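You operate a simulated robot arm through the tools that you are given. There is no shell and no other tool.

You run a simulated two-armed robot. Do the job below in one go: nothing can be reset, and whatever is moved stays where it is left.

## Task
Fetch the brown ring from the top shelf of the hose rack and set it on the lower shelf of the wood bench. Put the green roll on the top of the wood bench. Put the black cap in the green tray. Press the green start button three times. Switch the guide handle on. Put one of the green cartons from the upper shelf of the steel bench in the white tray. Put the 5 A fuse from the top of the steel bench on top of the blue nozzle there and the 30 A fuse in the red tray. Put one of the green nozzles from the top of the steel bench on the top shelf of the hose rack. The order is free. Set down upright: fuse, green nozzle. The guide handle goes anticlockwise seen from above, to its stop.

It is judged by the outcome, as a careful person would: the job done as asked, and still so three seconds after it is handed in. It fails if anything else is knocked over, pushed out of place, dropped, spilled or broken. A push-on lid holds only when it is set on centred and level and pressed home; a screw cap is set on level and turned clockwise until tight.

## Robot
Two 7-joint arms with two-finger parallel grippers on one trunk, on a base that drives. Base frame: it is fixed to the floor where the robot stands at the start and does not move with it; the origin is under the middle of the robot, x ahead of it, y to its left, z up. Units: mm, rad, N and s.
The left shoulder is at the start at [20, 138, 1350], the right one opposite. With the tool pointing down near the work surface each hand reaches from about 100 to 440 mm from the robot's upright axis, wherever it stands, measured 20 degrees to its own side. Places, roughly: black cap (6x6x4 cm) [-100, 300, 900]; blue nozzle [-2750, -1500, 1000]; brown ring (5x5x3 cm) [500, 200, 1000]; fuse [-3000, -1500, 1000]; green carton [-2750, -1500, 1250]; green nozzle [-2750, -1750, 1000]; green roll [250, 250, 1000]; green start button [-1600, 0, 700]; green tray (39x19 cm) [-920, 180, 840]; guide handle [-3200, 400, 1000]; lower shelf of the wood bench [-300, 300, 300]; red tray (39x19 cm) [-920, 400, 840]; top of the wood bench [-300, 200, 900]; top shelf of the hose rack [600, 300, 900]; white tray (25x17x5 cm) [-2000, -4400, 900]. Payload 1.57 kg a hand.
Tool frame (each hand has its own): the origin (TCP) lies between the finger pads and is the grasp point; the fingertips stand 30 mm ahead of it; z points along the fingers, y is the line along which they close. Largest opening 80 mm; finger width 17, thickness 12; the body of the gripper, 40 by 82 mm, starts 80 mm behind the TCP.
Orientation is told as [roll, pitch, yaw] about the base's x, y, z axes, in that order, counted from this pose: with the fingers straight down and closing along the base's y, the tool's x points along the base's -x, its y along +y and its z along -z.

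## Interface
- The arms move only by the tool nudge_tool. It takes "left_steps", "right_steps" or both (then of equal length, played together; a hand with none holds still); each is a list of rows, each a list of 7 numbers: the shift along the tool's x, y, z in units of 100 mm (1.0 is 100 mm), then the turn, a rotation vector about the tool's x, y, z in units of 90 degrees (1.0 is 90 degrees), then the gripper command, from -1 (fully open) to 1 (shut), values between in proportion. In form: [[tx, ty, tz, wx, wy, wz, claw], ...]. A call has 1 to 20 rows; each row is the pose to reach, as a shift and turn from the pose commanded when the call began, along the tool's axes at that moment. A call with a number of a shift or a turn outside -1 to 1 is refused whole. Each row takes 0.2 s and may step no farther than 50 mm and 0.15 rad from the row before; otherwise, or with a gripper value out of range, the whole call is refused. Where a pose cannot be reached the arm comes as near as it can. A force on the tool above 40 N (or 10 N above the force at the start of the call, whichever is more), or a blocked arm, ends the call early, and 0.2 s more pass. Each finger travels about 45 mm/s and halts on what it meets, pressing with about 21 N; the grip force reading is that of the motor and also rises with nothing between the fingers. The clock runs only during rows and for 0.2 s after the last one: add rows that repeat a pose to give the fingers time. It gives the time, the measured TCP pose, the force on the tool (base axes), the opening and the grip force at its end, in the units of the frame above (readings bear some noise), with the torque about the TCP (base axes, N m) and any sound that the robot's microphone picked up.
- Cameras (640 x 400 px; columns grow to the right, rows downward): "scene" is now at [146.1, 73.7, 1228.2]; the picture's right is [0.86, -0.51, 0.00], its down [-0.31, -0.52, -0.79] and it looks along [0.41, 0.68, -0.61] (base axes); focal length 214 px, centre (320, 200). "left" rides on the left gripper at [72, 7, -122] in its tool frame; the picture's right is [-0.09, 1.00, 0.00], its down [-0.84, -0.08, -0.54] and it looks along [-0.54, -0.05, 0.84] (tool axes); focal length 238 px, centre (320, 200). "right" rides on the right gripper at [72, -7, -122] in its tool frame; the picture's right is [0.09, 1.00, 0.00], its down [-0.84, 0.08, -0.54] and it looks along [-0.54, 0.05, 0.84] (tool axes); focal length 238 px, centre (320, 200). There is no depth. A picture from a camera that has moved, and an enlarged one, comes with that camera's place and axes in the base frame and with its lens.
- snapshot(camera): a new picture of that camera. It takes no simulated time.
- lift_body(by): slides the trunk up (or, below 0, down) by that many mm; the arms and the scene camera ride with it, the base frame stays. It gives what a move gives, with no picture.
- drive_base(legs): drives the robot by 1 to 6 legs, each [ahead, left, turn to the left] in mm, mm and rad, along the robot's own axes; the way and the turn of a leg run together, so that a leg with both is an arc; at most 1500 mm and 3.142 rad a leg. The arms and the cameras ride along, it lands a little off, and it stops where it bumps. It gives what a move gives.
- pan_tilt(pan, tilt): turns the head with the scene camera to pan (to the left, within 1.047 rad either way) and tilt (down, from -0.506 to 1.204), counted from straight ahead of the robot. It gives what a move gives.
- zoom(camera, box): a new picture of the part [left, top, right, bottom] of that camera's present view, enlarged. It takes no simulated time.
- close_job(): hands the job in; it is judged then, once.

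Places have to be worked out from the pictures, the camera data and where the tool is seen. Open the grippers and draw the arms clear of the work before you hand the job in, unless the task says otherwise.

The tools are called after "Request:" as a command line: name --argument value ..., lists and objects as JSON in quotes. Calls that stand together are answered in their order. nudge_tool: Moves the arms, as the interface text tells. Its arguments: {"type":"object","properties":{"left_steps":{"type":"array","items":{"type":"array","items":{"type":"number"}}},"right_steps":{"type":"array","items":{"type":"array","items":{"type":"number"}}}},"required":[]} The other tools are called the same way: lift_body (by) slides the trunk up or down; drive_base (legs) drives the base; pan_tilt (pan, tilt) turns the head that bears the scene camera; snapshot (camera) takes a picture; zoom (camera, box) takes an enlarged picture of a part of a camera's view; close_job () hands the job in.

At the start:

```text
clock: 0.0
left_position: [183.1, 338.0, 1190.8]
left_orientation: [-0.084, 0.344, 0.055]
left_wrist_force: [0.3, 1.3, -0.3]
left_torque: [-0.01, 0.03, 0.02]
left_finger_gap: 79.8
left_gripper_force: 0.1
right_position: [276.6, 19.8, 1252.4]
right_orientation: [-0.004, 0.368, 0.0]
right_wrist_force: [0.4, -0.4, 0.6]
right_torque: [0.01, 0.0, 0.0]
right_finger_gap: 80.1
right_gripper_force: 0.0
trunk travel left (down, up): [-725.0, 515.0]
robot x, y, heading: [0.2, -1.4, -0.001]
head pan, tilt: [1.035, 0.653]
```

scene: 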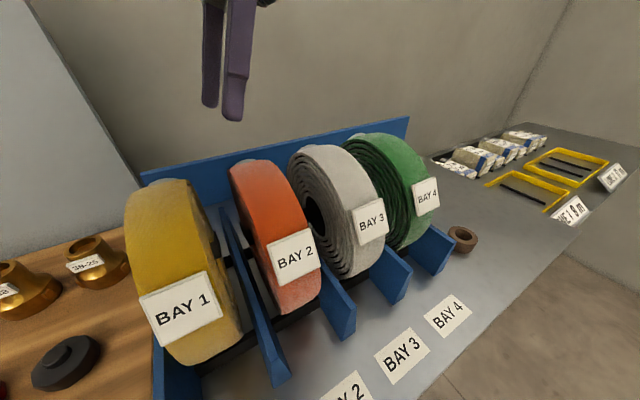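
right: 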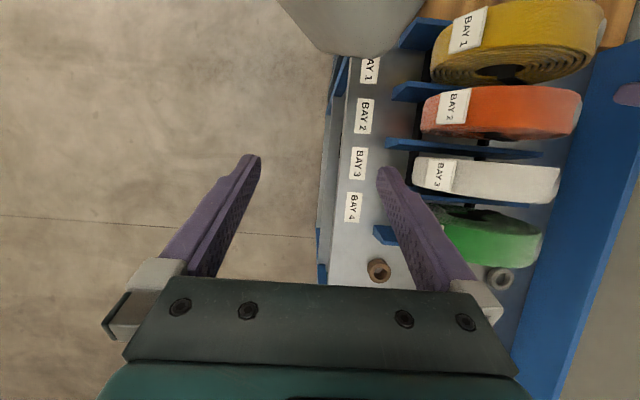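
left: 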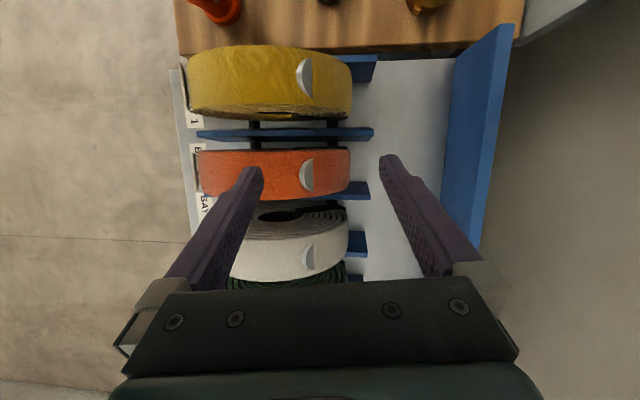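

The first picture shows the hose rack on the robot's left with the four rolls, and the brown ring right of bay 4. I'll look around with the head to survey before moving.

Request:
zoom --camera "scene" --box '[400, 180, 560, 280]'

Request:
zoom --camera "scene" --box '[0, 200, 160, 400]'

Request:
zoom --camera "right" --box '[320, 150, 560, 300]'

```text
4.00 times, centred on (480, 230) of scene
camera zoom: at [146.1, 73.7, 1228.2], right [0.86, -0.51, 0.0], down [-0.31, -0.52, -0.79], along [0.41, 0.68, -0.61], focal length 858 px, centre (-320, 80)
```

zoom: 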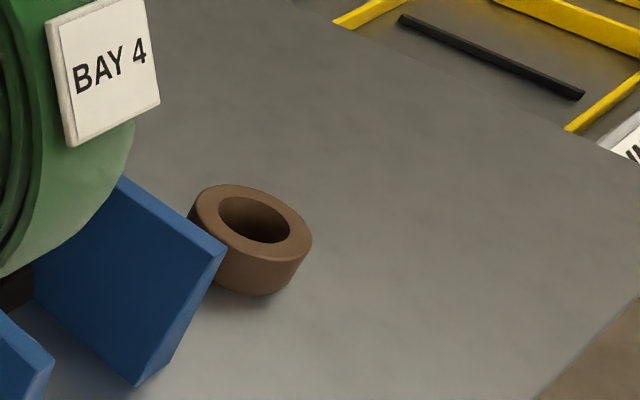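

```text
2.00 times, centred on (80, 300) of scene
camera zoom: at [146.1, 73.7, 1228.2], right [0.86, -0.51, 0.0], down [-0.31, -0.52, -0.79], along [0.41, 0.68, -0.61], focal length 429 px, centre (800, 0)
```

zoom: 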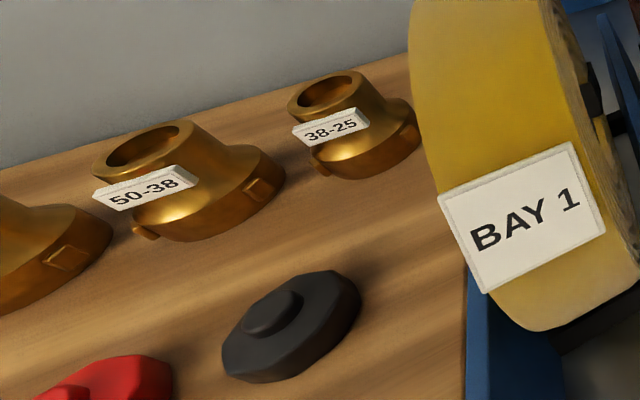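

```text
2.67 times, centred on (440, 225) of right
camera zoom: at [253.6, 15.3, 1391.5], right [-0.09, 1.0, 0.03], down [0.98, 0.08, 0.2], along [0.2, 0.05, -0.98], focal length 636 px, centre (0, 133)
```

zoom: 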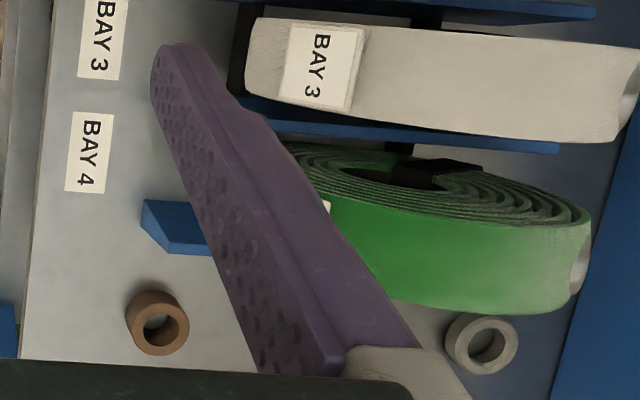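

The ring is triangulated at roughly (480, 165, 950). Now I survey the surroundings with the head.

Request:
pan_tilt --pan 1.047 --tilt 1.1

Request:
snapshot --camera "scene"

Request:
pan_tilt --pan 0.2 --tilt 0.5

Request:
snapshot --camera "scene"

Request:
pan_tilt --pan -1.0 --tilt 0.3

Request:
snapshot --camera "scene"

```text
clock: 0.9
left_position: [183.0, 339.1, 1189.9]
left_orientation: [-0.084, 0.347, 0.05]
left_wrist_force: [0.3, -0.5, 0.7]
left_torque: [-0.01, -0.02, 0.0]
left_finger_gap: 79.9
left_gripper_force: 0.1
right_position: [277.1, 21.2, 1251.4]
right_orientation: [-0.006, 0.369, -0.001]
right_wrist_force: [0.2, 0.3, 0.9]
right_torque: [0.05, 0.0, 0.01]
right_finger_gap: 80.2
right_gripper_force: 0.0
trunk travel left (down, up): [-725.0, 515.0]
robot x, y, heading: [-0.1, 0.5, 0.003]
head pan, tilt: [1.047, 1.1]
```

```text
taken
camera scene: at [133.3, 53.9, 1194.2], right [0.87, -0.5, 0.0], down [-0.45, -0.77, -0.45], along [0.23, 0.39, -0.89], focal length 214 px, centre (320, 200)
```

scene: 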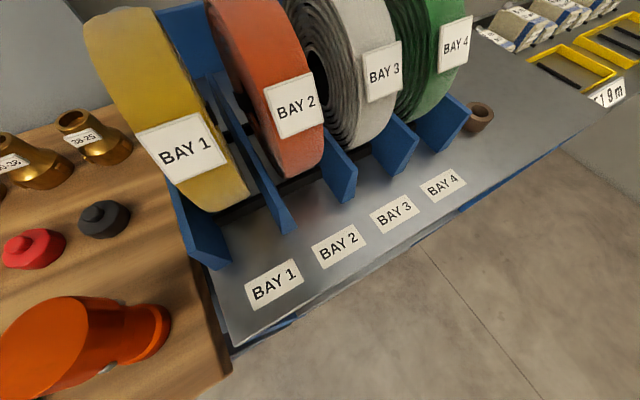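

```text
clock: 2.1
left_position: [183.5, 340.2, 1190.8]
left_orientation: [-0.084, 0.345, 0.053]
left_wrist_force: [0.2, -0.7, -0.3]
left_torque: [-0.01, 0.04, 0.0]
left_finger_gap: 79.8
left_gripper_force: 0.1
right_position: [275.4, 21.3, 1250.3]
right_orientation: [-0.005, 0.37, 0.0]
right_wrist_force: [0.3, -0.8, 0.0]
right_torque: [0.02, 0.02, -0.06]
right_finger_gap: 80.1
right_gripper_force: 0.0
trunk travel left (down, up): [-725.0, 515.0]
robot x, y, heading: [0.4, 0.2, 0.003]
head pan, tilt: [0.201, 0.499]
```

```text
taken
camera scene: at [190.9, 17.4, 1241.8], right [0.2, -0.98, 0.0], down [-0.47, -0.1, -0.88], along [0.86, 0.18, -0.48], focal length 214 px, centre (320, 200)
```

scene: 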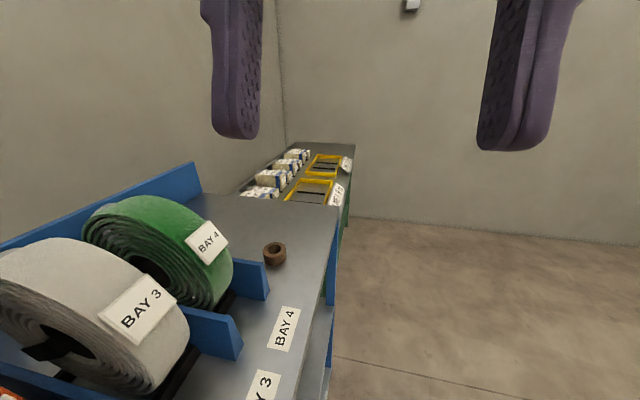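

```text
clock: 3.5
left_position: [182.7, 337.8, 1190.3]
left_orientation: [-0.085, 0.347, 0.052]
left_wrist_force: [0.4, -0.4, 0.0]
left_torque: [0.0, 0.0, -0.04]
left_finger_gap: 80.1
left_gripper_force: 0.0
right_position: [275.8, 21.0, 1251.4]
right_orientation: [-0.005, 0.369, 0.0]
right_wrist_force: [-0.6, -1.0, -0.2]
right_torque: [0.02, -0.01, -0.01]
right_finger_gap: 80.1
right_gripper_force: 0.1
trunk travel left (down, up): [-725.0, 515.0]
robot x, y, heading: [-1.5, 0.8, 0.001]
head pan, tilt: [-1.0, 0.3]
```

```text
taken
camera scene: at [152.2, -79.3, 1260.2], right [-0.84, -0.54, 0.0], down [-0.16, 0.25, -0.96], along [0.52, -0.8, -0.3], focal length 214 px, centre (320, 200)
```

scene: 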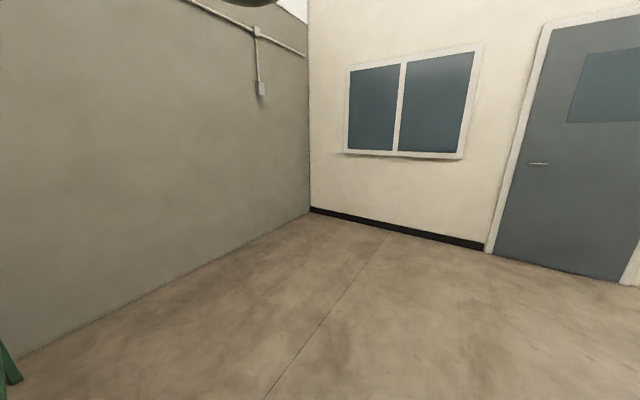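

The rack's front edge lies at about y=66 and its top at z≈940, with the wood bench next to it toward -x. I'll raise the trunk for clearance and look around while turning left toward the rack.

Request:
lift_body --by 150

Request:
pan_tilt --pan 1.047 --tilt 0.6

Request:
snapshot --camera "scene"

Request:
snapshot --camera "left"

Request:
snapshot --camera "right"

```text
clock: 5.2
left_position: [181.9, 339.5, 1340.3]
left_orientation: [-0.084, 0.344, 0.053]
left_wrist_force: [-0.5, -0.5, 0.4]
left_torque: [-0.02, 0.01, 0.03]
left_finger_gap: 80.0
left_gripper_force: 0.0
right_position: [275.4, 21.1, 1402.6]
right_orientation: [-0.006, 0.37, -0.002]
right_wrist_force: [0.3, -0.3, 0.1]
right_torque: [-0.02, -0.01, 0.0]
right_finger_gap: 79.9
right_gripper_force: 0.0
trunk travel left (down, up): [-875.0, 365.0]
robot x, y, heading: [1.3, -1.0, 0.004]
head pan, tilt: [-1.0, 0.3]
```

```text
clock: 7.2
left_position: [183.5, 339.2, 1340.7]
left_orientation: [-0.083, 0.345, 0.053]
left_wrist_force: [0.5, 0.6, 0.3]
left_torque: [0.01, -0.03, 0.02]
left_finger_gap: 80.0
left_gripper_force: 0.0
right_position: [275.6, 20.8, 1400.9]
right_orientation: [-0.006, 0.371, 0.001]
right_wrist_force: [0.5, 0.1, 0.2]
right_torque: [0.0, 0.01, 0.02]
right_finger_gap: 79.8
right_gripper_force: 0.1
trunk travel left (down, up): [-875.0, 365.0]
robot x, y, heading: [1.5, 2.7, -0.0]
head pan, tilt: [1.047, 0.6]
```

```text
taken
camera scene: at [146.0, 75.7, 1382.7], right [0.87, -0.5, 0.0], down [-0.28, -0.49, -0.83], along [0.41, 0.71, -0.56], focal length 214 px, centre (320, 200)
```

scene: 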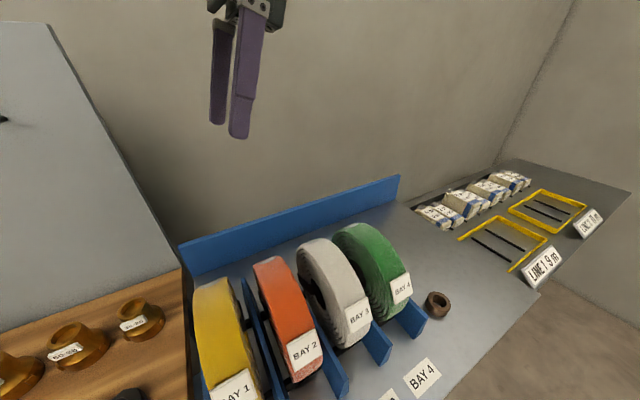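

```text
taken
camera left: at [156.0, 353.9, 1478.5], right [0.01, 0.99, -0.11], down [0.97, 0.02, 0.23], along [0.23, -0.11, -0.97], focal length 238 px, centre (320, 200)
```

left: 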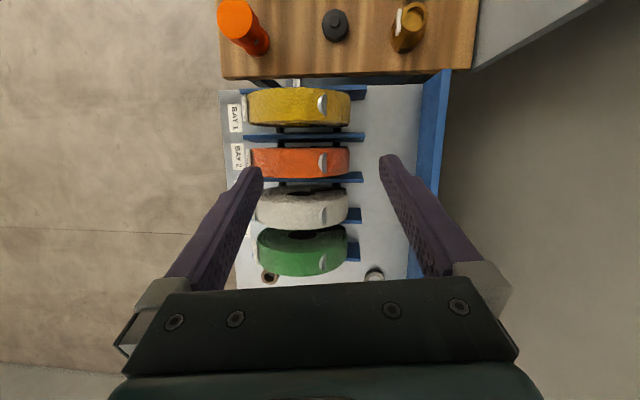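

```text
taken
camera right: at [253.6, 15.3, 1541.0], right [-0.09, 1.0, 0.03], down [0.98, 0.08, 0.2], along [0.2, 0.05, -0.98], focal length 238 px, centre (320, 200)
```

right: 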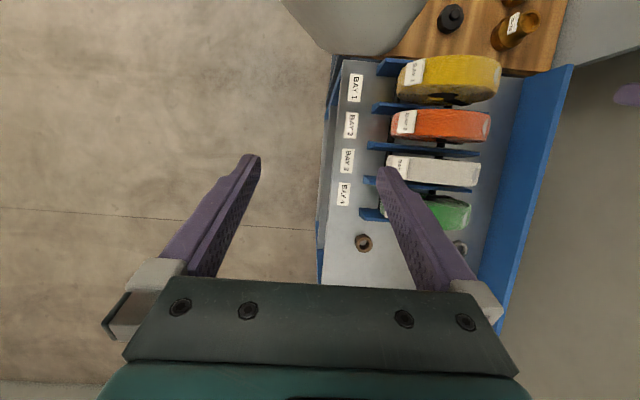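

The wood bench's back is at y≈620, so turning with the hands at under 400 mm radius is clear. I turn left 0.8 rad and look.

Request:
drive_base --legs '[[0, 0, 0.8]]'

Request:
pan_tilt --pan 1.0 --tilt 0.6

Request:
snapshot --camera "scene"

Request:
pan_tilt --pan 0.5 --tilt 1.0

Request:
snapshot --camera "scene"

```text
clock: 9.7
left_position: [-115.9, 367.6, 1340.6]
left_orientation: [-0.083, 0.347, 0.856]
left_wrist_force: [0.8, 0.2, 0.1]
left_torque: [0.0, 0.05, 0.0]
left_finger_gap: 80.0
left_gripper_force: 0.0
right_position: [177.7, 212.5, 1401.5]
right_orientation: [-0.003, 0.371, 0.8]
right_wrist_force: [0.0, -1.3, -0.1]
right_torque: [0.0, -0.01, -0.03]
right_finger_gap: 80.0
right_gripper_force: 0.1
trunk travel left (down, up): [-875.0, 365.0]
robot x, y, heading: [1.0, -2.0, 0.802]
head pan, tilt: [1.047, 0.6]
```

```text
clock: 10.3
left_position: [-115.7, 366.7, 1341.8]
left_orientation: [-0.084, 0.347, 0.857]
left_wrist_force: [0.0, -0.4, 0.2]
left_torque: [0.0, 0.0, 0.01]
left_finger_gap: 80.0
left_gripper_force: 0.0
right_position: [177.4, 212.5, 1401.0]
right_orientation: [-0.004, 0.372, 0.803]
right_wrist_force: [0.7, 0.8, -0.1]
right_torque: [-0.01, 0.01, -0.01]
right_finger_gap: 80.0
right_gripper_force: 0.0
trunk travel left (down, up): [-875.0, 365.0]
robot x, y, heading: [-1.1, -0.3, 0.805]
head pan, tilt: [1.0, 0.6]
```

```text
taken
camera scene: at [51.1, 157.0, 1382.7], right [0.97, 0.23, 0.0], down [0.13, -0.55, -0.83], along [-0.19, 0.8, -0.56], focal length 214 px, centre (320, 200)
```

scene: 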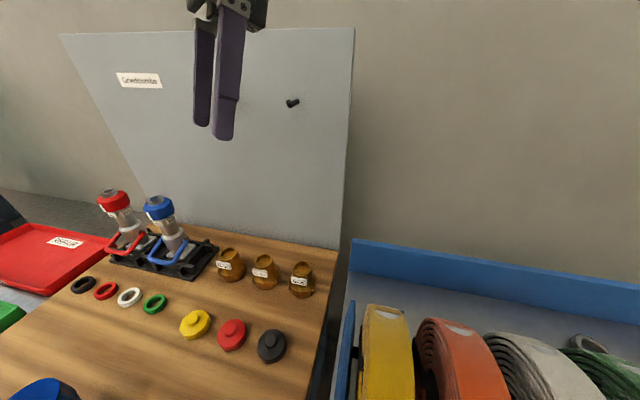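

```text
clock: 11.2
left_position: [-116.1, 366.8, 1340.5]
left_orientation: [-0.086, 0.346, 0.857]
left_wrist_force: [0.2, 0.8, 0.7]
left_torque: [-0.01, 0.0, 0.02]
left_finger_gap: 79.9
left_gripper_force: 0.1
right_position: [177.1, 211.9, 1402.0]
right_orientation: [-0.003, 0.371, 0.8]
right_wrist_force: [0.0, -0.6, 0.0]
right_torque: [-0.02, 0.02, -0.01]
right_finger_gap: 80.0
right_gripper_force: 0.1
trunk travel left (down, up): [-875.0, 365.0]
robot x, y, heading: [-3.0, -1.2, 0.799]
head pan, tilt: [0.499, 1.0]
```

```text
taken
camera scene: at [89.9, 138.1, 1350.8], right [0.96, -0.27, 0.0], down [-0.22, -0.81, -0.54], along [0.14, 0.52, -0.84], focal length 214 px, centre (320, 200)
```

scene: 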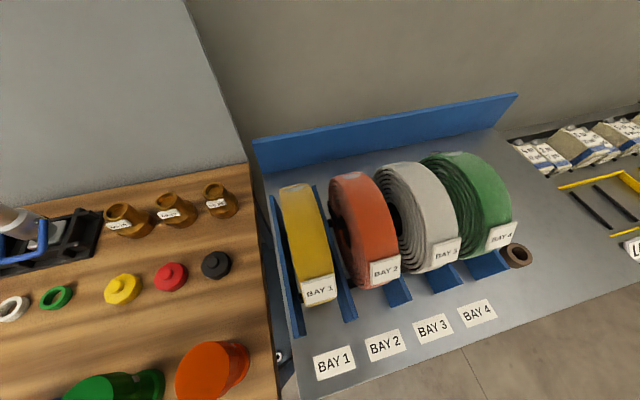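

The wood bench holds couplings, caps, seals and bottles; I need the full view to find free space for the roll. I turn the rest of the way to face +y.

Request:
drive_base --legs '[[0, 0, 0.77]]'

Request:
pan_tilt --pan 0.6 --tilt 0.9

Request:
snapshot --camera "scene"

Request:
pan_tilt --pan -0.7 --tilt 0.9

Request:
snapshot --camera "scene"

Request:
pan_tilt --pan 1.0 --tilt 0.5

Request:
snapshot --camera "scene"

```text
clock: 13.7
left_position: [-339.4, 179.6, 1340.2]
left_orientation: [-0.083, 0.346, 1.634]
left_wrist_force: [0.3, 0.4, 0.2]
left_torque: [-0.01, -0.01, 0.05]
left_finger_gap: 80.1
left_gripper_force: 0.0
right_position: [-23.8, 275.9, 1401.0]
right_orientation: [-0.004, 0.371, 1.578]
right_wrist_force: [0.6, -0.4, 0.1]
right_torque: [0.0, -0.03, -0.01]
right_finger_gap: 80.3
right_gripper_force: 0.0
trunk travel left (down, up): [-875.0, 365.0]
robot x, y, heading: [1.0, -0.0, 1.58]
head pan, tilt: [0.499, 1.0]
```

```text
clock: 14.3
left_position: [-339.7, 180.3, 1340.2]
left_orientation: [-0.084, 0.347, 1.632]
left_wrist_force: [-0.2, 1.0, -0.1]
left_torque: [0.02, 0.01, -0.03]
left_finger_gap: 80.0
left_gripper_force: 0.1
right_position: [-23.5, 276.0, 1402.0]
right_orientation: [-0.004, 0.372, 1.579]
right_wrist_force: [0.5, 1.3, -0.2]
right_torque: [0.03, 0.0, 0.02]
right_finger_gap: 80.1
right_gripper_force: 0.1
trunk travel left (down, up): [-875.0, 365.0]
robot x, y, heading: [-1.4, -0.1, 1.584]
head pan, tilt: [0.6, 0.901]
```

```text
taken
camera scene: at [-42.3, 160.9, 1357.9], right [0.82, 0.57, 0.0], down [0.45, -0.64, -0.62], along [-0.36, 0.51, -0.78], focal length 214 px, centre (320, 200)
```

scene: 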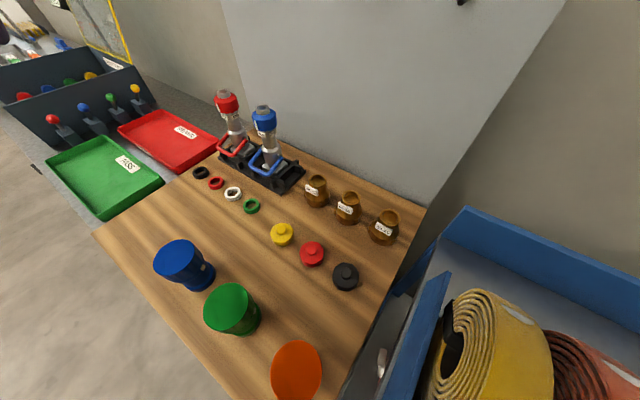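

```text
clock: 15.8
left_position: [-339.9, 179.2, 1340.0]
left_orientation: [-0.084, 0.349, 1.634]
left_wrist_force: [-0.4, -0.3, -0.1]
left_torque: [0.0, 0.02, 0.02]
left_finger_gap: 80.1
left_gripper_force: 0.1
right_position: [-22.4, 276.9, 1401.5]
right_orientation: [-0.004, 0.371, 1.582]
right_wrist_force: [0.9, 0.2, 0.2]
right_torque: [0.01, 0.01, -0.01]
right_finger_gap: 80.1
right_gripper_force: 0.1
trunk travel left (down, up): [-875.0, 365.0]
robot x, y, heading: [3.7, -1.0, 1.585]
head pan, tilt: [-0.7, 0.901]
```

```text
taken
camera scene: at [48.9, 157.3, 1357.9], right [0.77, -0.64, 0.0], down [-0.5, -0.6, -0.62], along [0.4, 0.48, -0.78], focal length 214 px, centre (320, 200)
```

scene: 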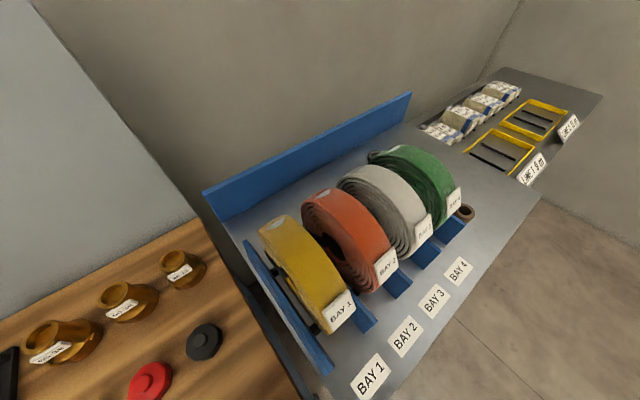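

```text
clock: 17.6
left_position: [-339.8, 178.9, 1341.0]
left_orientation: [-0.081, 0.346, 1.634]
left_wrist_force: [0.7, 0.1, -0.5]
left_torque: [0.0, -0.04, -0.01]
left_finger_gap: 80.0
left_gripper_force: 0.1
right_position: [-22.4, 276.3, 1401.1]
right_orientation: [-0.004, 0.372, 1.579]
right_wrist_force: [-0.3, 0.2, -0.5]
right_torque: [0.04, 0.01, -0.02]
right_finger_gap: 79.8
right_gripper_force: 0.1
trunk travel left (down, up): [-875.0, 365.0]
robot x, y, heading: [-0.3, -0.1, 1.582]
head pan, tilt: [1.0, 0.499]
```

```text
taken
camera scene: at [-76.1, 147.5, 1391.8], right [0.53, 0.85, 0.0], down [0.41, -0.25, -0.88], along [-0.74, 0.47, -0.48], focal length 214 px, centre (320, 200)
```

scene: 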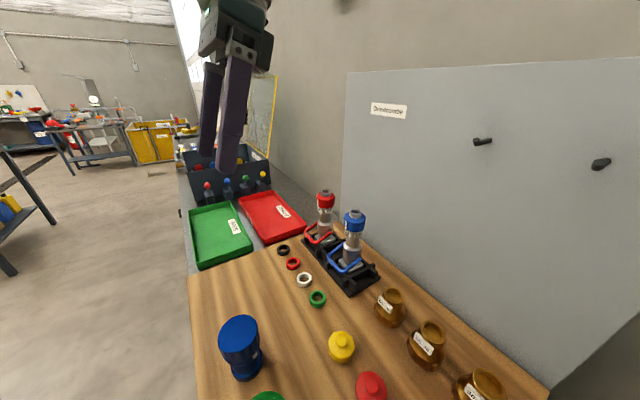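

From here I have the layout: wood bench spans x≈-640..40, y≈60..620; free area near (-500,190). I back away to see the lower shelf and the rack as a whole.

Request:
drive_base --legs '[[-800, 0, 0]]'

Request:
pan_tilt --pan 0.0 --tilt 0.6

Request:
snapshot --camera "scene"

Request:
pan_tilt --pan 0.7 --tilt 0.5

Request:
snapshot --camera "scene"

Request:
pan_tilt --pan 1.047 --tilt 0.2

Request:
snapshot --camera "scene"

```text
clock: 21.8
left_position: [-333.3, -611.5, 1340.4]
left_orientation: [-0.084, 0.347, 1.626]
left_wrist_force: [0.8, 0.3, 1.1]
left_torque: [0.0, 0.0, -0.04]
left_finger_gap: 80.1
left_gripper_force: 0.2
right_position: [-16.8, -516.7, 1402.2]
right_orientation: [-0.003, 0.373, 1.575]
right_wrist_force: [0.6, 0.9, 1.0]
right_torque: [-0.03, 0.06, 0.02]
right_finger_gap: 79.9
right_gripper_force: 0.1
trunk travel left (down, up): [-875.0, 365.0]
robot x, y, heading: [6.2, -792.1, 1.579]
head pan, tilt: [1.0, 0.499]
```

```text
clock: 23.1
left_position: [-333.2, -612.7, 1340.9]
left_orientation: [-0.083, 0.347, 1.629]
left_wrist_force: [-0.2, -0.7, 0.5]
left_torque: [-0.01, 0.0, 0.03]
left_finger_gap: 80.0
left_gripper_force: 0.0
right_position: [-15.8, -517.9, 1401.4]
right_orientation: [-0.003, 0.372, 1.573]
right_wrist_force: [0.2, -0.4, 0.3]
right_torque: [-0.04, 0.03, 0.0]
right_finger_gap: 79.9
right_gripper_force: 0.0
trunk travel left (down, up): [-875.0, 365.0]
robot x, y, heading: [4.2, -793.7, 1.574]
head pan, tilt: [0.0, 0.6]
```

```text
taken
camera scene: at [6.8, -605.9, 1382.7], right [1.0, 0.01, 0.0], down [0.0, -0.56, -0.83], along [0.0, 0.83, -0.56], focal length 214 px, centre (320, 200)
```

scene: 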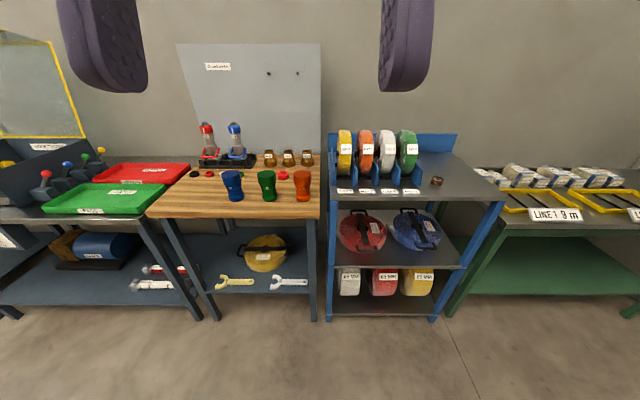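

```text
clock: 24.1
left_position: [-333.3, -612.4, 1340.1]
left_orientation: [-0.084, 0.346, 1.628]
left_wrist_force: [0.5, 0.9, 0.9]
left_torque: [-0.02, 0.0, 0.0]
left_finger_gap: 79.8
left_gripper_force: 0.0
right_position: [-15.5, -517.5, 1400.1]
right_orientation: [-0.004, 0.371, 1.573]
right_wrist_force: [-0.6, 0.0, 0.3]
right_torque: [0.01, 0.01, 0.0]
right_finger_gap: 79.9
right_gripper_force: 0.1
trunk travel left (down, up): [-875.0, 365.0]
robot x, y, heading: [4.2, -793.1, 1.576]
head pan, tilt: [0.7, 0.499]
```

```text
taken
camera scene: at [-51.6, -625.0, 1391.8], right [0.76, 0.65, 0.0], down [0.31, -0.36, -0.88], along [-0.57, 0.67, -0.48], focal length 214 px, centre (320, 200)
```

scene: 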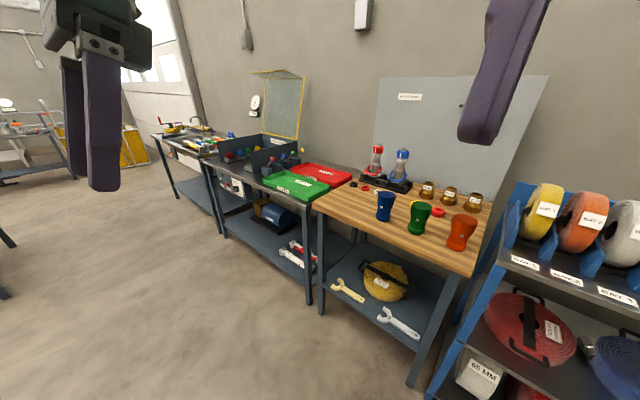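

```text
clock: 25.0
left_position: [-332.5, -611.3, 1341.5]
left_orientation: [-0.084, 0.349, 1.63]
left_wrist_force: [0.9, -0.3, 0.6]
left_torque: [0.0, -0.02, -0.03]
left_finger_gap: 79.9
left_gripper_force: 0.0
right_position: [-17.0, -516.7, 1401.3]
right_orientation: [-0.003, 0.371, 1.573]
right_wrist_force: [-0.4, 0.8, 0.9]
right_torque: [0.01, -0.02, 0.01]
right_finger_gap: 80.2
right_gripper_force: 0.1
trunk travel left (down, up): [-875.0, 365.0]
robot x, y, heading: [6.9, -794.2, 1.573]
head pan, tilt: [1.047, 0.201]
```

```text
taken
camera scene: at [-73.6, -648.1, 1419.4], right [0.5, 0.87, 0.0], down [0.17, -0.1, -0.98], along [-0.85, 0.49, -0.2], focal length 214 px, centre (320, 200)
```

scene: 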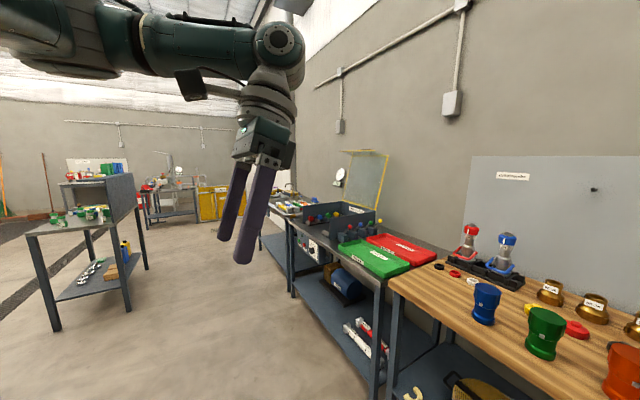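

Very informative. I zoom in on the wood bench lower shelf and the rack.

Request:
pan_tilt --pan 0.35 --tilt 0.75

Request:
snapshot --camera "scene"

Request:
zoom --camera "scene" --box '[230, 180, 430, 305]'

Request:
zoom --camera "scene" --box '[420, 80, 620, 205]'

```text
clock: 26.0
left_position: [-333.3, -612.2, 1340.0]
left_orientation: [-0.083, 0.349, 1.628]
left_wrist_force: [-0.1, -0.1, 1.7]
left_torque: [0.0, 0.01, -0.02]
left_finger_gap: 80.1
left_gripper_force: 0.1
right_position: [-16.2, -517.1, 1401.5]
right_orientation: [-0.003, 0.372, 1.575]
right_wrist_force: [-0.6, -1.0, -0.2]
right_torque: [-0.02, 0.0, -0.01]
right_finger_gap: 80.2
right_gripper_force: 0.0
trunk travel left (down, up): [-875.0, 365.0]
robot x, y, heading: [5.3, -792.6, 1.572]
head pan, tilt: [0.351, 0.75]
```

```text
taken
camera scene: at [-21.6, -616.6, 1369.9], right [0.94, 0.35, 0.0], down [0.24, -0.64, -0.73], along [-0.26, 0.69, -0.68], focal length 214 px, centre (320, 200)
```

scene: 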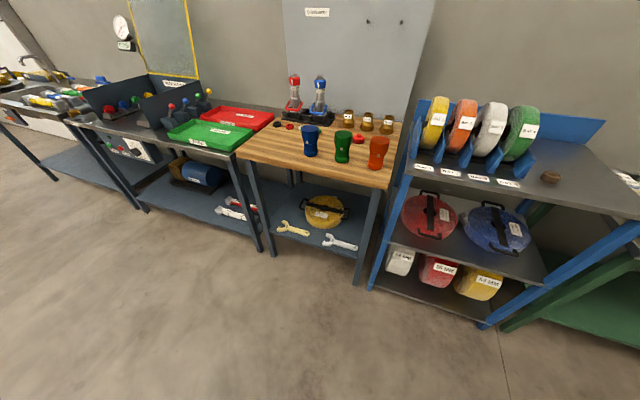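

```text
3.20 times, centred on (330, 242) of scene
camera zoom: at [-21.6, -616.6, 1369.9], right [0.94, 0.35, 0.0], down [0.24, -0.64, -0.73], along [-0.26, 0.69, -0.68], focal length 686 px, centre (288, 64)
```

zoom: 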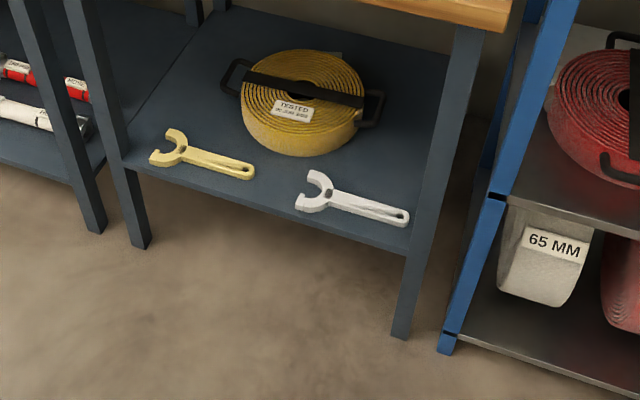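

```text
3.20 times, centred on (520, 142) of scene
camera zoom: at [-21.6, -616.6, 1369.9], right [0.94, 0.35, 0.0], down [0.24, -0.64, -0.73], along [-0.26, 0.69, -0.68], focal length 686 px, centre (-320, 384)
```

zoom: 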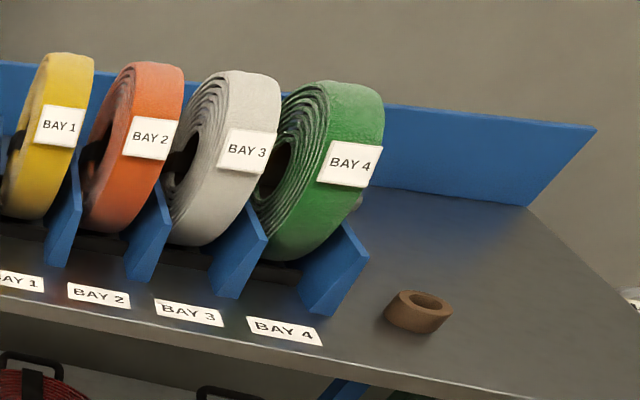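

The lower shelf has a free spot between the two spanners at about (-320, 140, 300), and the ring stands at the rack front. I'll pre-shape the right hand: tilted forward ~57° from vertical so that the same grip works both at the rack and under the bench.

Request:
nudge_tool --right_steps '[[-0.1, -0.1, 0.09, 0, -0.0873, 0, -1], [-0.2, -0.2, 0.18, 0, -0.1746, 0, -1], [-0.3, -0.3, 0.27, 0, -0.2619, 0, -1], [-0.4, -0.4, 0.36, 0, -0.3492, 0, -1], [-0.5, -0.5, 0.45, 0, -0.4365, 0, -1], [-0.6, -0.6, 0.54, 0, -0.5238, 0, -1], [-0.7, -0.7, 0.63, 0, -0.6111, 0, -1], [-0.8, -0.8, 0.72, 0, -0.6984, 0, -1], [-0.9, -0.9, 0.81, 0, -0.7857, 0, -1], [-1.0, -1.0, 0.9, 0, -0.873, 0, -1]]'

Request:
snapshot --camera "right"

```text
clock: 27.4
left_position: [-332.5, -611.9, 1339.5]
left_orientation: [-0.086, 0.348, 1.629]
left_wrist_force: [-0.3, -0.8, 0.5]
left_torque: [0.01, -0.03, -0.03]
left_finger_gap: 79.8
left_gripper_force: 0.2
right_position: [35.6, -481.8, 1343.4]
right_orientation: [0.013, -0.365, 1.563]
right_wrist_force: [-3.2, 9.1, 18.7]
right_torque: [-3.51, -0.64, -0.26]
right_finger_gap: 79.8
right_gripper_force: 0.1
trunk travel left (down, up): [-875.0, 365.0]
robot x, y, heading: [6.6, -792.8, 1.58]
head pan, tilt: [0.351, 0.75]
stopped in row 6 (right hand): the force on the tool passed its limit at 100 N (the readings are from after the stop); the commanded pose is now the measured one
```

```text
taken
camera right: at [43.5, -592.3, 1431.5], right [-1.0, -0.08, -0.02], down [-0.07, 0.59, 0.8], along [-0.05, 0.8, -0.59], focal length 238 px, centre (320, 200)
```

right: 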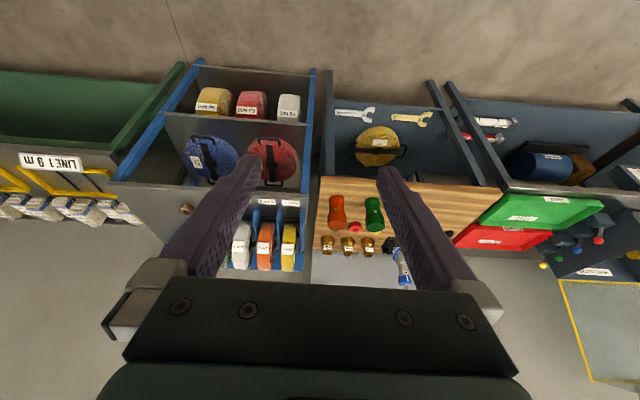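

The wrist bumped the robot's own head (100 N) since the hand was too close in front of it. I move the hand right and forward away from the head first.

Request:
nudge_tool --right_steps '[[-0.1, -0.15, 0.0, 0, 0, 0, -1], [-0.2, -0.4, 0.1, 0, 0, 0, -1], [-0.3, -0.7, 0.2, 0, 0, 0, -1], [-0.4, -1.0, 0.3, 0, 0, 0, -1], [-0.6, -1.0, 0.5, 0, 0, 0, -1], [-0.7, -1.0, 0.7, 0, 0, 0, -1], [-0.7, -1.0, 0.9, 0, 0, 0, -1]]'

```text
clock: 28.9
left_position: [-332.7, -611.8, 1339.8]
left_orientation: [-0.084, 0.348, 1.628]
left_wrist_force: [0.2, 0.7, 0.0]
left_torque: [0.02, -0.03, -0.01]
left_finger_gap: 80.1
left_gripper_force: 0.1
right_position: [136.0, -386.3, 1280.6]
right_orientation: [0.008, -0.362, 1.565]
right_wrist_force: [0.7, 0.0, 0.0]
right_torque: [0.02, 0.0, 0.0]
right_finger_gap: 79.8
right_gripper_force: 0.2
trunk travel left (down, up): [-875.0, 365.0]
robot x, y, heading: [2.5, -792.9, 1.578]
head pan, tilt: [0.351, 0.75]
```

The hand is clear (force ~0). Now I tilt further to about 57° while lowering the hand.

Request:
nudge_tool --right_steps '[[0.03, 0, 0.2, 0, -0.0812, 0, -1], [0.06, 0, 0.4, 0, -0.1624, 0, -1], [0.1, 0, 0.6, 0, -0.2436, 0, -1], [0.14, 0, 0.8, 0, -0.3248, 0, -1], [0.17, 0, 1.0, 0, -0.406, 0, -1]]'

Request:
snapshot --camera "right"

```text
clock: 30.1
left_position: [-332.8, -612.9, 1340.2]
left_orientation: [-0.085, 0.347, 1.628]
left_wrist_force: [-0.9, 0.5, -0.1]
left_torque: [0.0, 0.0, -0.01]
left_finger_gap: 79.8
left_gripper_force: 0.0
right_position: [135.3, -367.3, 1182.8]
right_orientation: [0.019, -1.0, 1.553]
right_wrist_force: [-0.1, 0.1, 0.5]
right_torque: [-0.02, 0.0, 0.01]
right_finger_gap: 80.1
right_gripper_force: 0.0
trunk travel left (down, up): [-875.0, 365.0]
robot x, y, heading: [9.4, -792.0, 1.578]
head pan, tilt: [0.351, 0.75]
```

```text
taken
camera right: at [141.2, -507.9, 1187.2], right [-1.0, -0.05, -0.07], down [-0.07, 0.0, 1.0], along [-0.05, 1.0, 0.0], focal length 238 px, centre (320, 200)
```

right: 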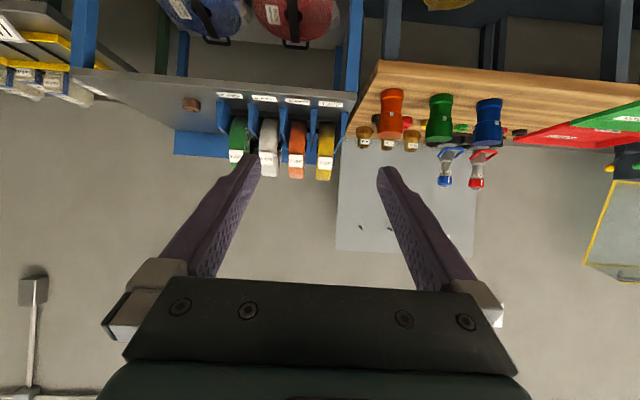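

The tilt posture works (TCP 425 ahead, 130 right of the robot). I drive to stand in front of the ring and look from closer.

Request:
drive_base --legs '[[400, -340, 0]]'

Request:
pan_tilt --pan -0.2 --tilt 0.75

Request:
snapshot --camera "scene"

Request:
zoom --camera "scene" --box '[240, 100, 440, 225]'

```text
clock: 33.2
left_position: [8.0, -213.4, 1340.0]
left_orientation: [-0.086, 0.349, 1.626]
left_wrist_force: [-0.1, -0.7, -0.1]
left_torque: [-0.02, 0.0, 0.0]
left_finger_gap: 79.9
left_gripper_force: 0.0
right_position: [475.3, 31.4, 1182.7]
right_orientation: [0.018, -0.998, 1.55]
right_wrist_force: [-0.4, 1.0, 0.4]
right_torque: [-0.03, 0.0, -0.04]
right_finger_gap: 79.7
right_gripper_force: 0.1
trunk travel left (down, up): [-875.0, 365.0]
robot x, y, heading: [344.3, -392.6, 1.576]
head pan, tilt: [0.351, 0.75]
```

```text
clock: 34.2
left_position: [7.6, -212.9, 1340.3]
left_orientation: [-0.085, 0.35, 1.627]
left_wrist_force: [0.1, 0.4, 0.2]
left_torque: [0.0, -0.03, -0.04]
left_finger_gap: 80.1
left_gripper_force: 0.1
right_position: [475.5, 31.1, 1181.3]
right_orientation: [0.017, -0.998, 1.552]
right_wrist_force: [1.1, -0.3, -0.1]
right_torque: [0.0, 0.01, 0.05]
right_finger_gap: 80.0
right_gripper_force: 0.1
trunk travel left (down, up): [-875.0, 365.0]
robot x, y, heading: [343.2, -395.9, 1.572]
head pan, tilt: [-0.201, 0.75]
```

```text
taken
camera scene: at [364.5, -214.9, 1369.9], right [0.98, -0.2, 0.0], down [-0.13, -0.67, -0.73], along [0.14, 0.72, -0.68], focal length 214 px, centre (320, 200)
```

scene: 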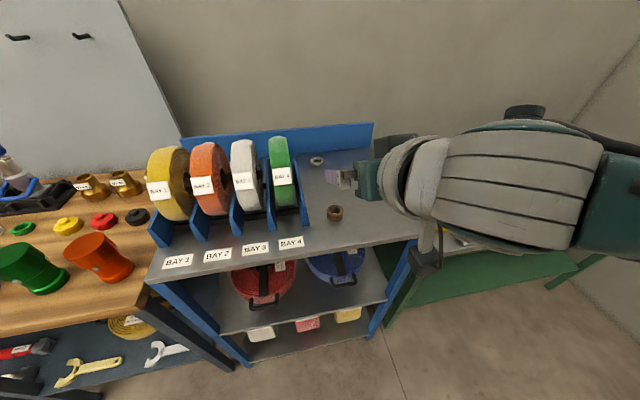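

```text
3.20 times, centred on (340, 162) of scene
camera zoom: at [364.5, -214.9, 1369.9], right [0.98, -0.2, 0.0], down [-0.13, -0.67, -0.73], along [0.14, 0.72, -0.68], focal length 686 px, centre (256, 320)
```

zoom: 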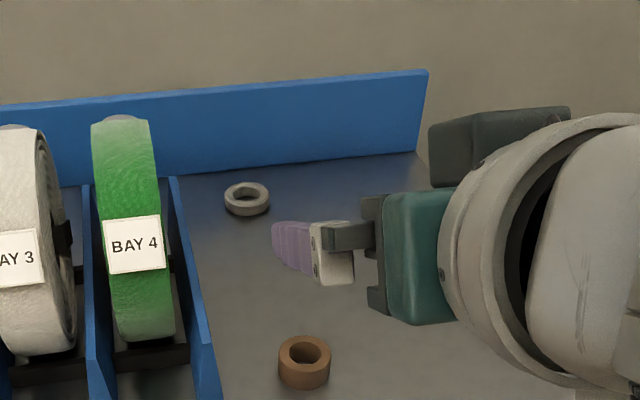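

Ring estimate agrees: (480, 166, 955). A look through the hand camera gives a check of its height.

Request:
snapshot --camera "right"

Request:
zoom --camera "right" --box '[220, 0, 420, 125]'

```text
taken
camera right: at [482.6, -110.1, 1187.5], right [-1.0, -0.04, -0.07], down [-0.07, 0.0, 1.0], along [-0.04, 1.0, 0.0], focal length 238 px, centre (320, 200)
```

right: 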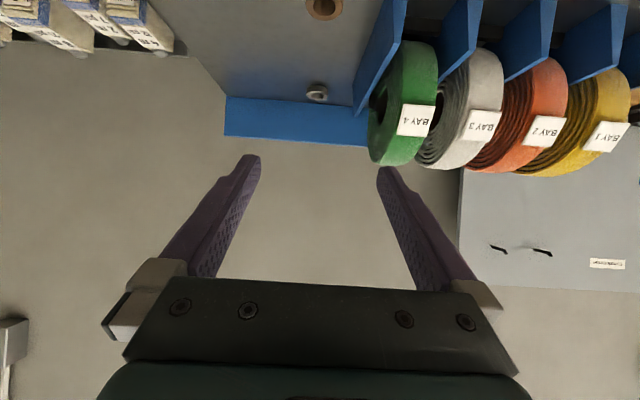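

```text
3.20 times, centred on (320, 62) of right
camera zoom: at [482.6, -110.1, 1187.5], right [-1.0, -0.04, -0.07], down [-0.07, 0.0, 1.0], along [-0.04, 1.0, 0.0], focal length 763 px, centre (320, 640)
```

zoom: 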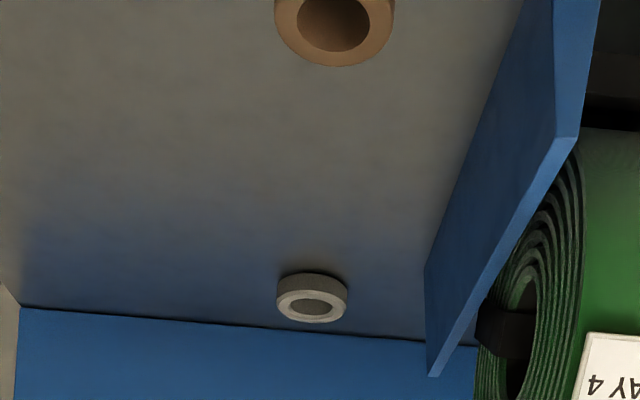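

Ring top is at z≈961 at x≈480; the gap to the bay-4 divider is about 45 mm. I lower the trunk so the hand comes just above ring height, then drive closer.

Request:
lift_body --by -180

Request:
drive_base --legs '[[75, -4, 0]]'

Request:
snapshot --camera "right"

Request:
snapshot --camera "scene"

```text
clock: 36.2
left_position: [7.8, -213.9, 1160.1]
left_orientation: [-0.085, 0.349, 1.625]
left_wrist_force: [-0.5, 0.2, -0.1]
left_torque: [0.05, -0.03, 0.02]
left_finger_gap: 80.1
left_gripper_force: 0.0
right_position: [476.2, 32.0, 1001.7]
right_orientation: [0.017, -0.998, 1.55]
right_wrist_force: [1.0, -0.4, -1.3]
right_torque: [0.04, -0.01, 0.03]
right_finger_gap: 80.0
right_gripper_force: 0.0
trunk travel left (down, up): [-695.0, 545.0]
robot x, y, heading: [349.5, -391.9, 1.564]
head pan, tilt: [-0.201, 0.75]
```

```text
clock: 37.2
left_position: [13.1, -139.4, 1159.8]
left_orientation: [-0.085, 0.348, 1.626]
left_wrist_force: [0.1, -0.4, 0.1]
left_torque: [-0.05, -0.04, 0.02]
left_finger_gap: 80.1
left_gripper_force: 0.0
right_position: [479.9, 105.9, 1002.6]
right_orientation: [0.016, -0.999, 1.551]
right_wrist_force: [0.3, -0.6, 0.3]
right_torque: [-0.05, -0.02, 0.0]
right_finger_gap: 80.0
right_gripper_force: 0.0
trunk travel left (down, up): [-695.0, 545.0]
robot x, y, heading: [351.8, -325.0, 1.57]
head pan, tilt: [-0.201, 0.75]
```

```text
taken
camera right: at [486.3, -35.6, 1007.4], right [-1.0, -0.04, -0.07], down [-0.07, 0.0, 1.0], along [-0.04, 1.0, 0.0], focal length 238 px, centre (320, 200)
```

right: 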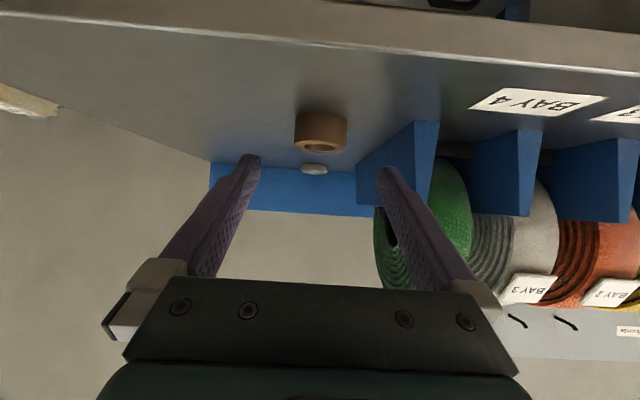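

```text
taken
camera scene: at [368.3, -140.4, 1189.9], right [0.98, -0.2, 0.0], down [-0.13, -0.67, -0.73], along [0.14, 0.72, -0.68], focal length 214 px, centre (320, 200)
```

scene: 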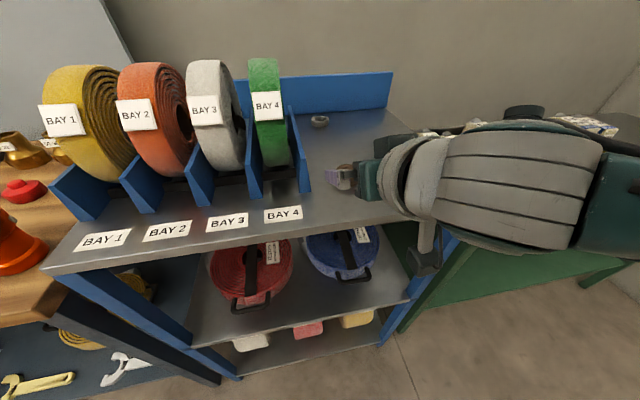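

The ring's bottom is at z≈940 and it's well centred between the fingers. I advance 57 mm along the tool with fingers slightly narrower.

Request:
nudge_tool --right_steps '[[0.01, 0, 0.15, 0, 0, 0, -0.85], [0.02, 0, 0.3, 0, 0, 0, -0.8], [0.03, 0, 0.45, 0, 0, 0, -0.8], [0.043, 0, 0.574, 0, 0, 0, -0.8]]'

Request:
snapshot --camera "right"

```text
clock: 38.2
left_position: [11.6, -138.8, 1159.8]
left_orientation: [-0.086, 0.349, 1.626]
left_wrist_force: [0.4, -0.1, 0.4]
left_torque: [-0.01, 0.01, -0.02]
left_finger_gap: 80.1
left_gripper_force: 0.1
right_position: [480.5, 152.3, 967.3]
right_orientation: [0.016, -0.997, 1.553]
right_wrist_force: [-0.6, -0.4, -0.6]
right_torque: [-0.03, 0.01, -0.04]
right_finger_gap: 72.0
right_gripper_force: 0.0
trunk travel left (down, up): [-695.0, 545.0]
robot x, y, heading: [350.2, -319.6, 1.574]
head pan, tilt: [-0.201, 0.75]
```

```text
taken
camera right: at [486.4, 10.4, 972.8], right [-1.0, -0.05, -0.07], down [-0.07, 0.0, 1.0], along [-0.05, 1.0, 0.0], focal length 238 px, centre (320, 200)
```

right: 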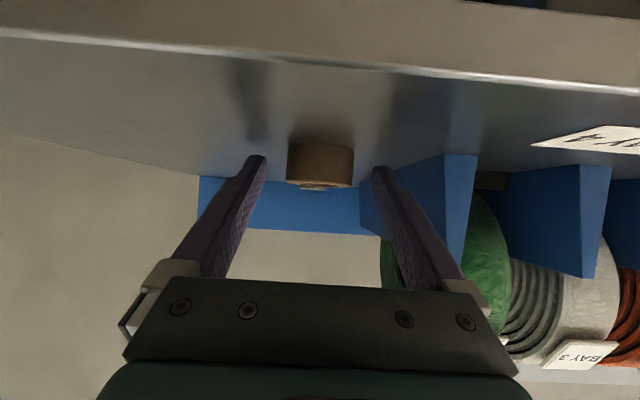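

The ring sits between the fingers; its centre is at y≈172, so I go 8 mm further forward and then close.

Request:
nudge_tool --right_steps '[[-0.043, 0, 0.067, 0, 0, 0, -0.8], [-0.043, 0, 0.067, 0, 0, 0, -0.3], [-0.043, 0, 0.067, 0, 0, 0, 0.2], [-0.043, 0, 0.067, 0, 0, 0, 1], [-0.043, 0, 0.067, 0, 0, 0, 1], [-0.043, 0, 0.067, 0, 0, 0, 1], [-0.043, 0, 0.067, 0, 0, 0, 1]]'

Request:
snapshot --camera "right"

```text
clock: 39.8
left_position: [11.1, -139.2, 1159.3]
left_orientation: [-0.085, 0.35, 1.627]
left_wrist_force: [0.3, -0.3, -0.6]
left_torque: [0.01, 0.03, 0.0]
left_finger_gap: 80.1
left_gripper_force: 0.1
right_position: [481.1, 161.3, 968.4]
right_orientation: [0.017, -0.998, 1.553]
right_wrist_force: [-0.8, -1.0, 0.5]
right_torque: [-0.01, 0.02, 0.01]
right_finger_gap: 42.0
right_gripper_force: 21.0
trunk travel left (down, up): [-695.0, 545.0]
robot x, y, heading: [350.2, -322.3, 1.572]
head pan, tilt: [-0.201, 0.75]
```

```text
taken
camera right: at [486.6, 18.5, 973.0], right [-1.0, -0.04, -0.07], down [-0.07, 0.0, 1.0], along [-0.04, 1.0, 0.0], focal length 238 px, centre (320, 200)
```

right: 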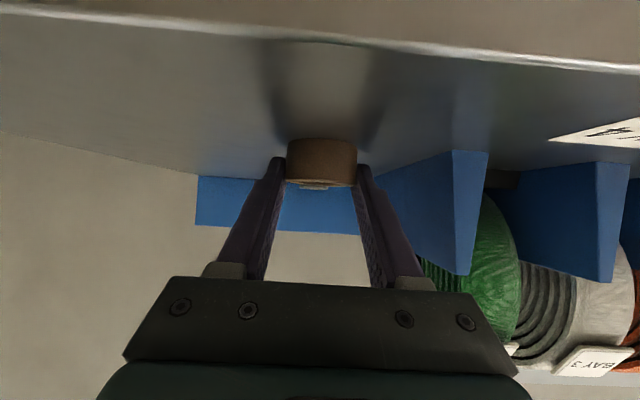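

The ring is gripped (gap 42 mm, 21 N). I lift it with the trunk and check.

Request:
lift_body --by 60

Request:
snapshot --camera "right"

```text
clock: 40.8
left_position: [12.0, -138.8, 1219.7]
left_orientation: [-0.084, 0.349, 1.626]
left_wrist_force: [-0.4, -0.3, 0.0]
left_torque: [-0.01, -0.03, -0.01]
left_finger_gap: 80.0
left_gripper_force: 0.0
right_position: [480.2, 159.8, 1027.1]
right_orientation: [0.018, -0.998, 1.552]
right_wrist_force: [-0.1, 0.4, 0.2]
right_torque: [0.0, 0.05, 0.01]
right_finger_gap: 42.2
right_gripper_force: 21.0
trunk travel left (down, up): [-755.0, 485.0]
robot x, y, heading: [350.7, -323.1, 1.572]
head pan, tilt: [-0.201, 0.75]
```

```text
taken
camera right: at [486.7, 18.3, 1032.9], right [-1.0, -0.04, -0.07], down [-0.07, 0.0, 1.0], along [-0.04, 1.0, 0.0], focal length 238 px, centre (320, 200)
```

right: 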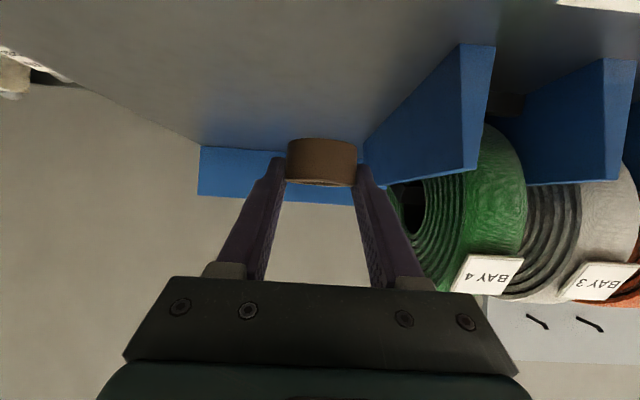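

The ring is held. I back away from the rack and drive over in front of the wood bench.

Request:
drive_base --legs '[[-400, 0, 0], [0, 800, 0]]'

Request:
pan_tilt --pan 0.0 --tilt 0.75

Request:
snapshot --camera "scene"

```text
clock: 47.2
left_position: [-783.8, -537.1, 1218.7]
left_orientation: [-0.085, 0.349, 1.624]
left_wrist_force: [0.0, 0.2, -0.1]
left_torque: [0.03, -0.01, 0.0]
left_finger_gap: 80.0
left_gripper_force: 0.0
right_position: [-314.3, -238.2, 1027.1]
right_orientation: [0.017, -0.998, 1.552]
right_wrist_force: [0.0, -0.6, -0.1]
right_torque: [0.01, -0.01, 0.04]
right_finger_gap: 42.1
right_gripper_force: 20.5
trunk travel left (down, up): [-755.0, 485.0]
robot x, y, heading: [-441.8, -722.9, 1.571]
head pan, tilt: [-0.201, 0.75]
```

```text
clock: 47.9
left_position: [-783.0, -538.1, 1220.2]
left_orientation: [-0.087, 0.349, 1.624]
left_wrist_force: [0.2, 0.5, 0.5]
left_torque: [0.0, 0.0, 0.02]
left_finger_gap: 79.9
left_gripper_force: 0.1
right_position: [-314.3, -239.0, 1027.6]
right_orientation: [0.018, -0.997, 1.551]
right_wrist_force: [0.1, -0.5, -0.9]
right_torque: [0.01, 0.0, 0.01]
right_finger_gap: 41.9
right_gripper_force: 21.1
trunk travel left (down, up): [-755.0, 485.0]
robot x, y, heading: [-443.6, -719.1, 1.57]
head pan, tilt: [0.0, 0.75]
```

```text
taken
camera scene: at [-443.2, -537.2, 1249.8], right [1.0, 0.0, 0.0], down [0.0, -0.68, -0.73], along [0.0, 0.73, -0.68], focal length 214 px, centre (320, 200)
```

scene: 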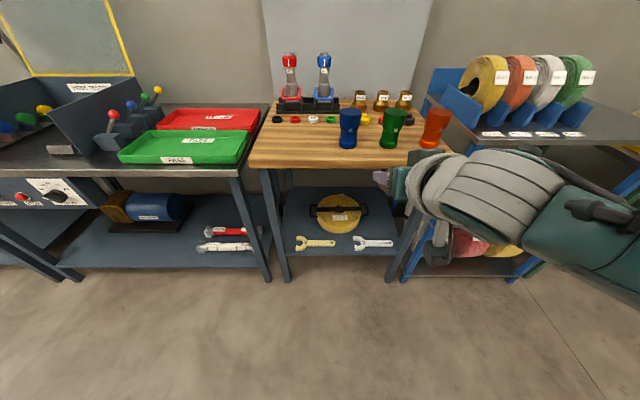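

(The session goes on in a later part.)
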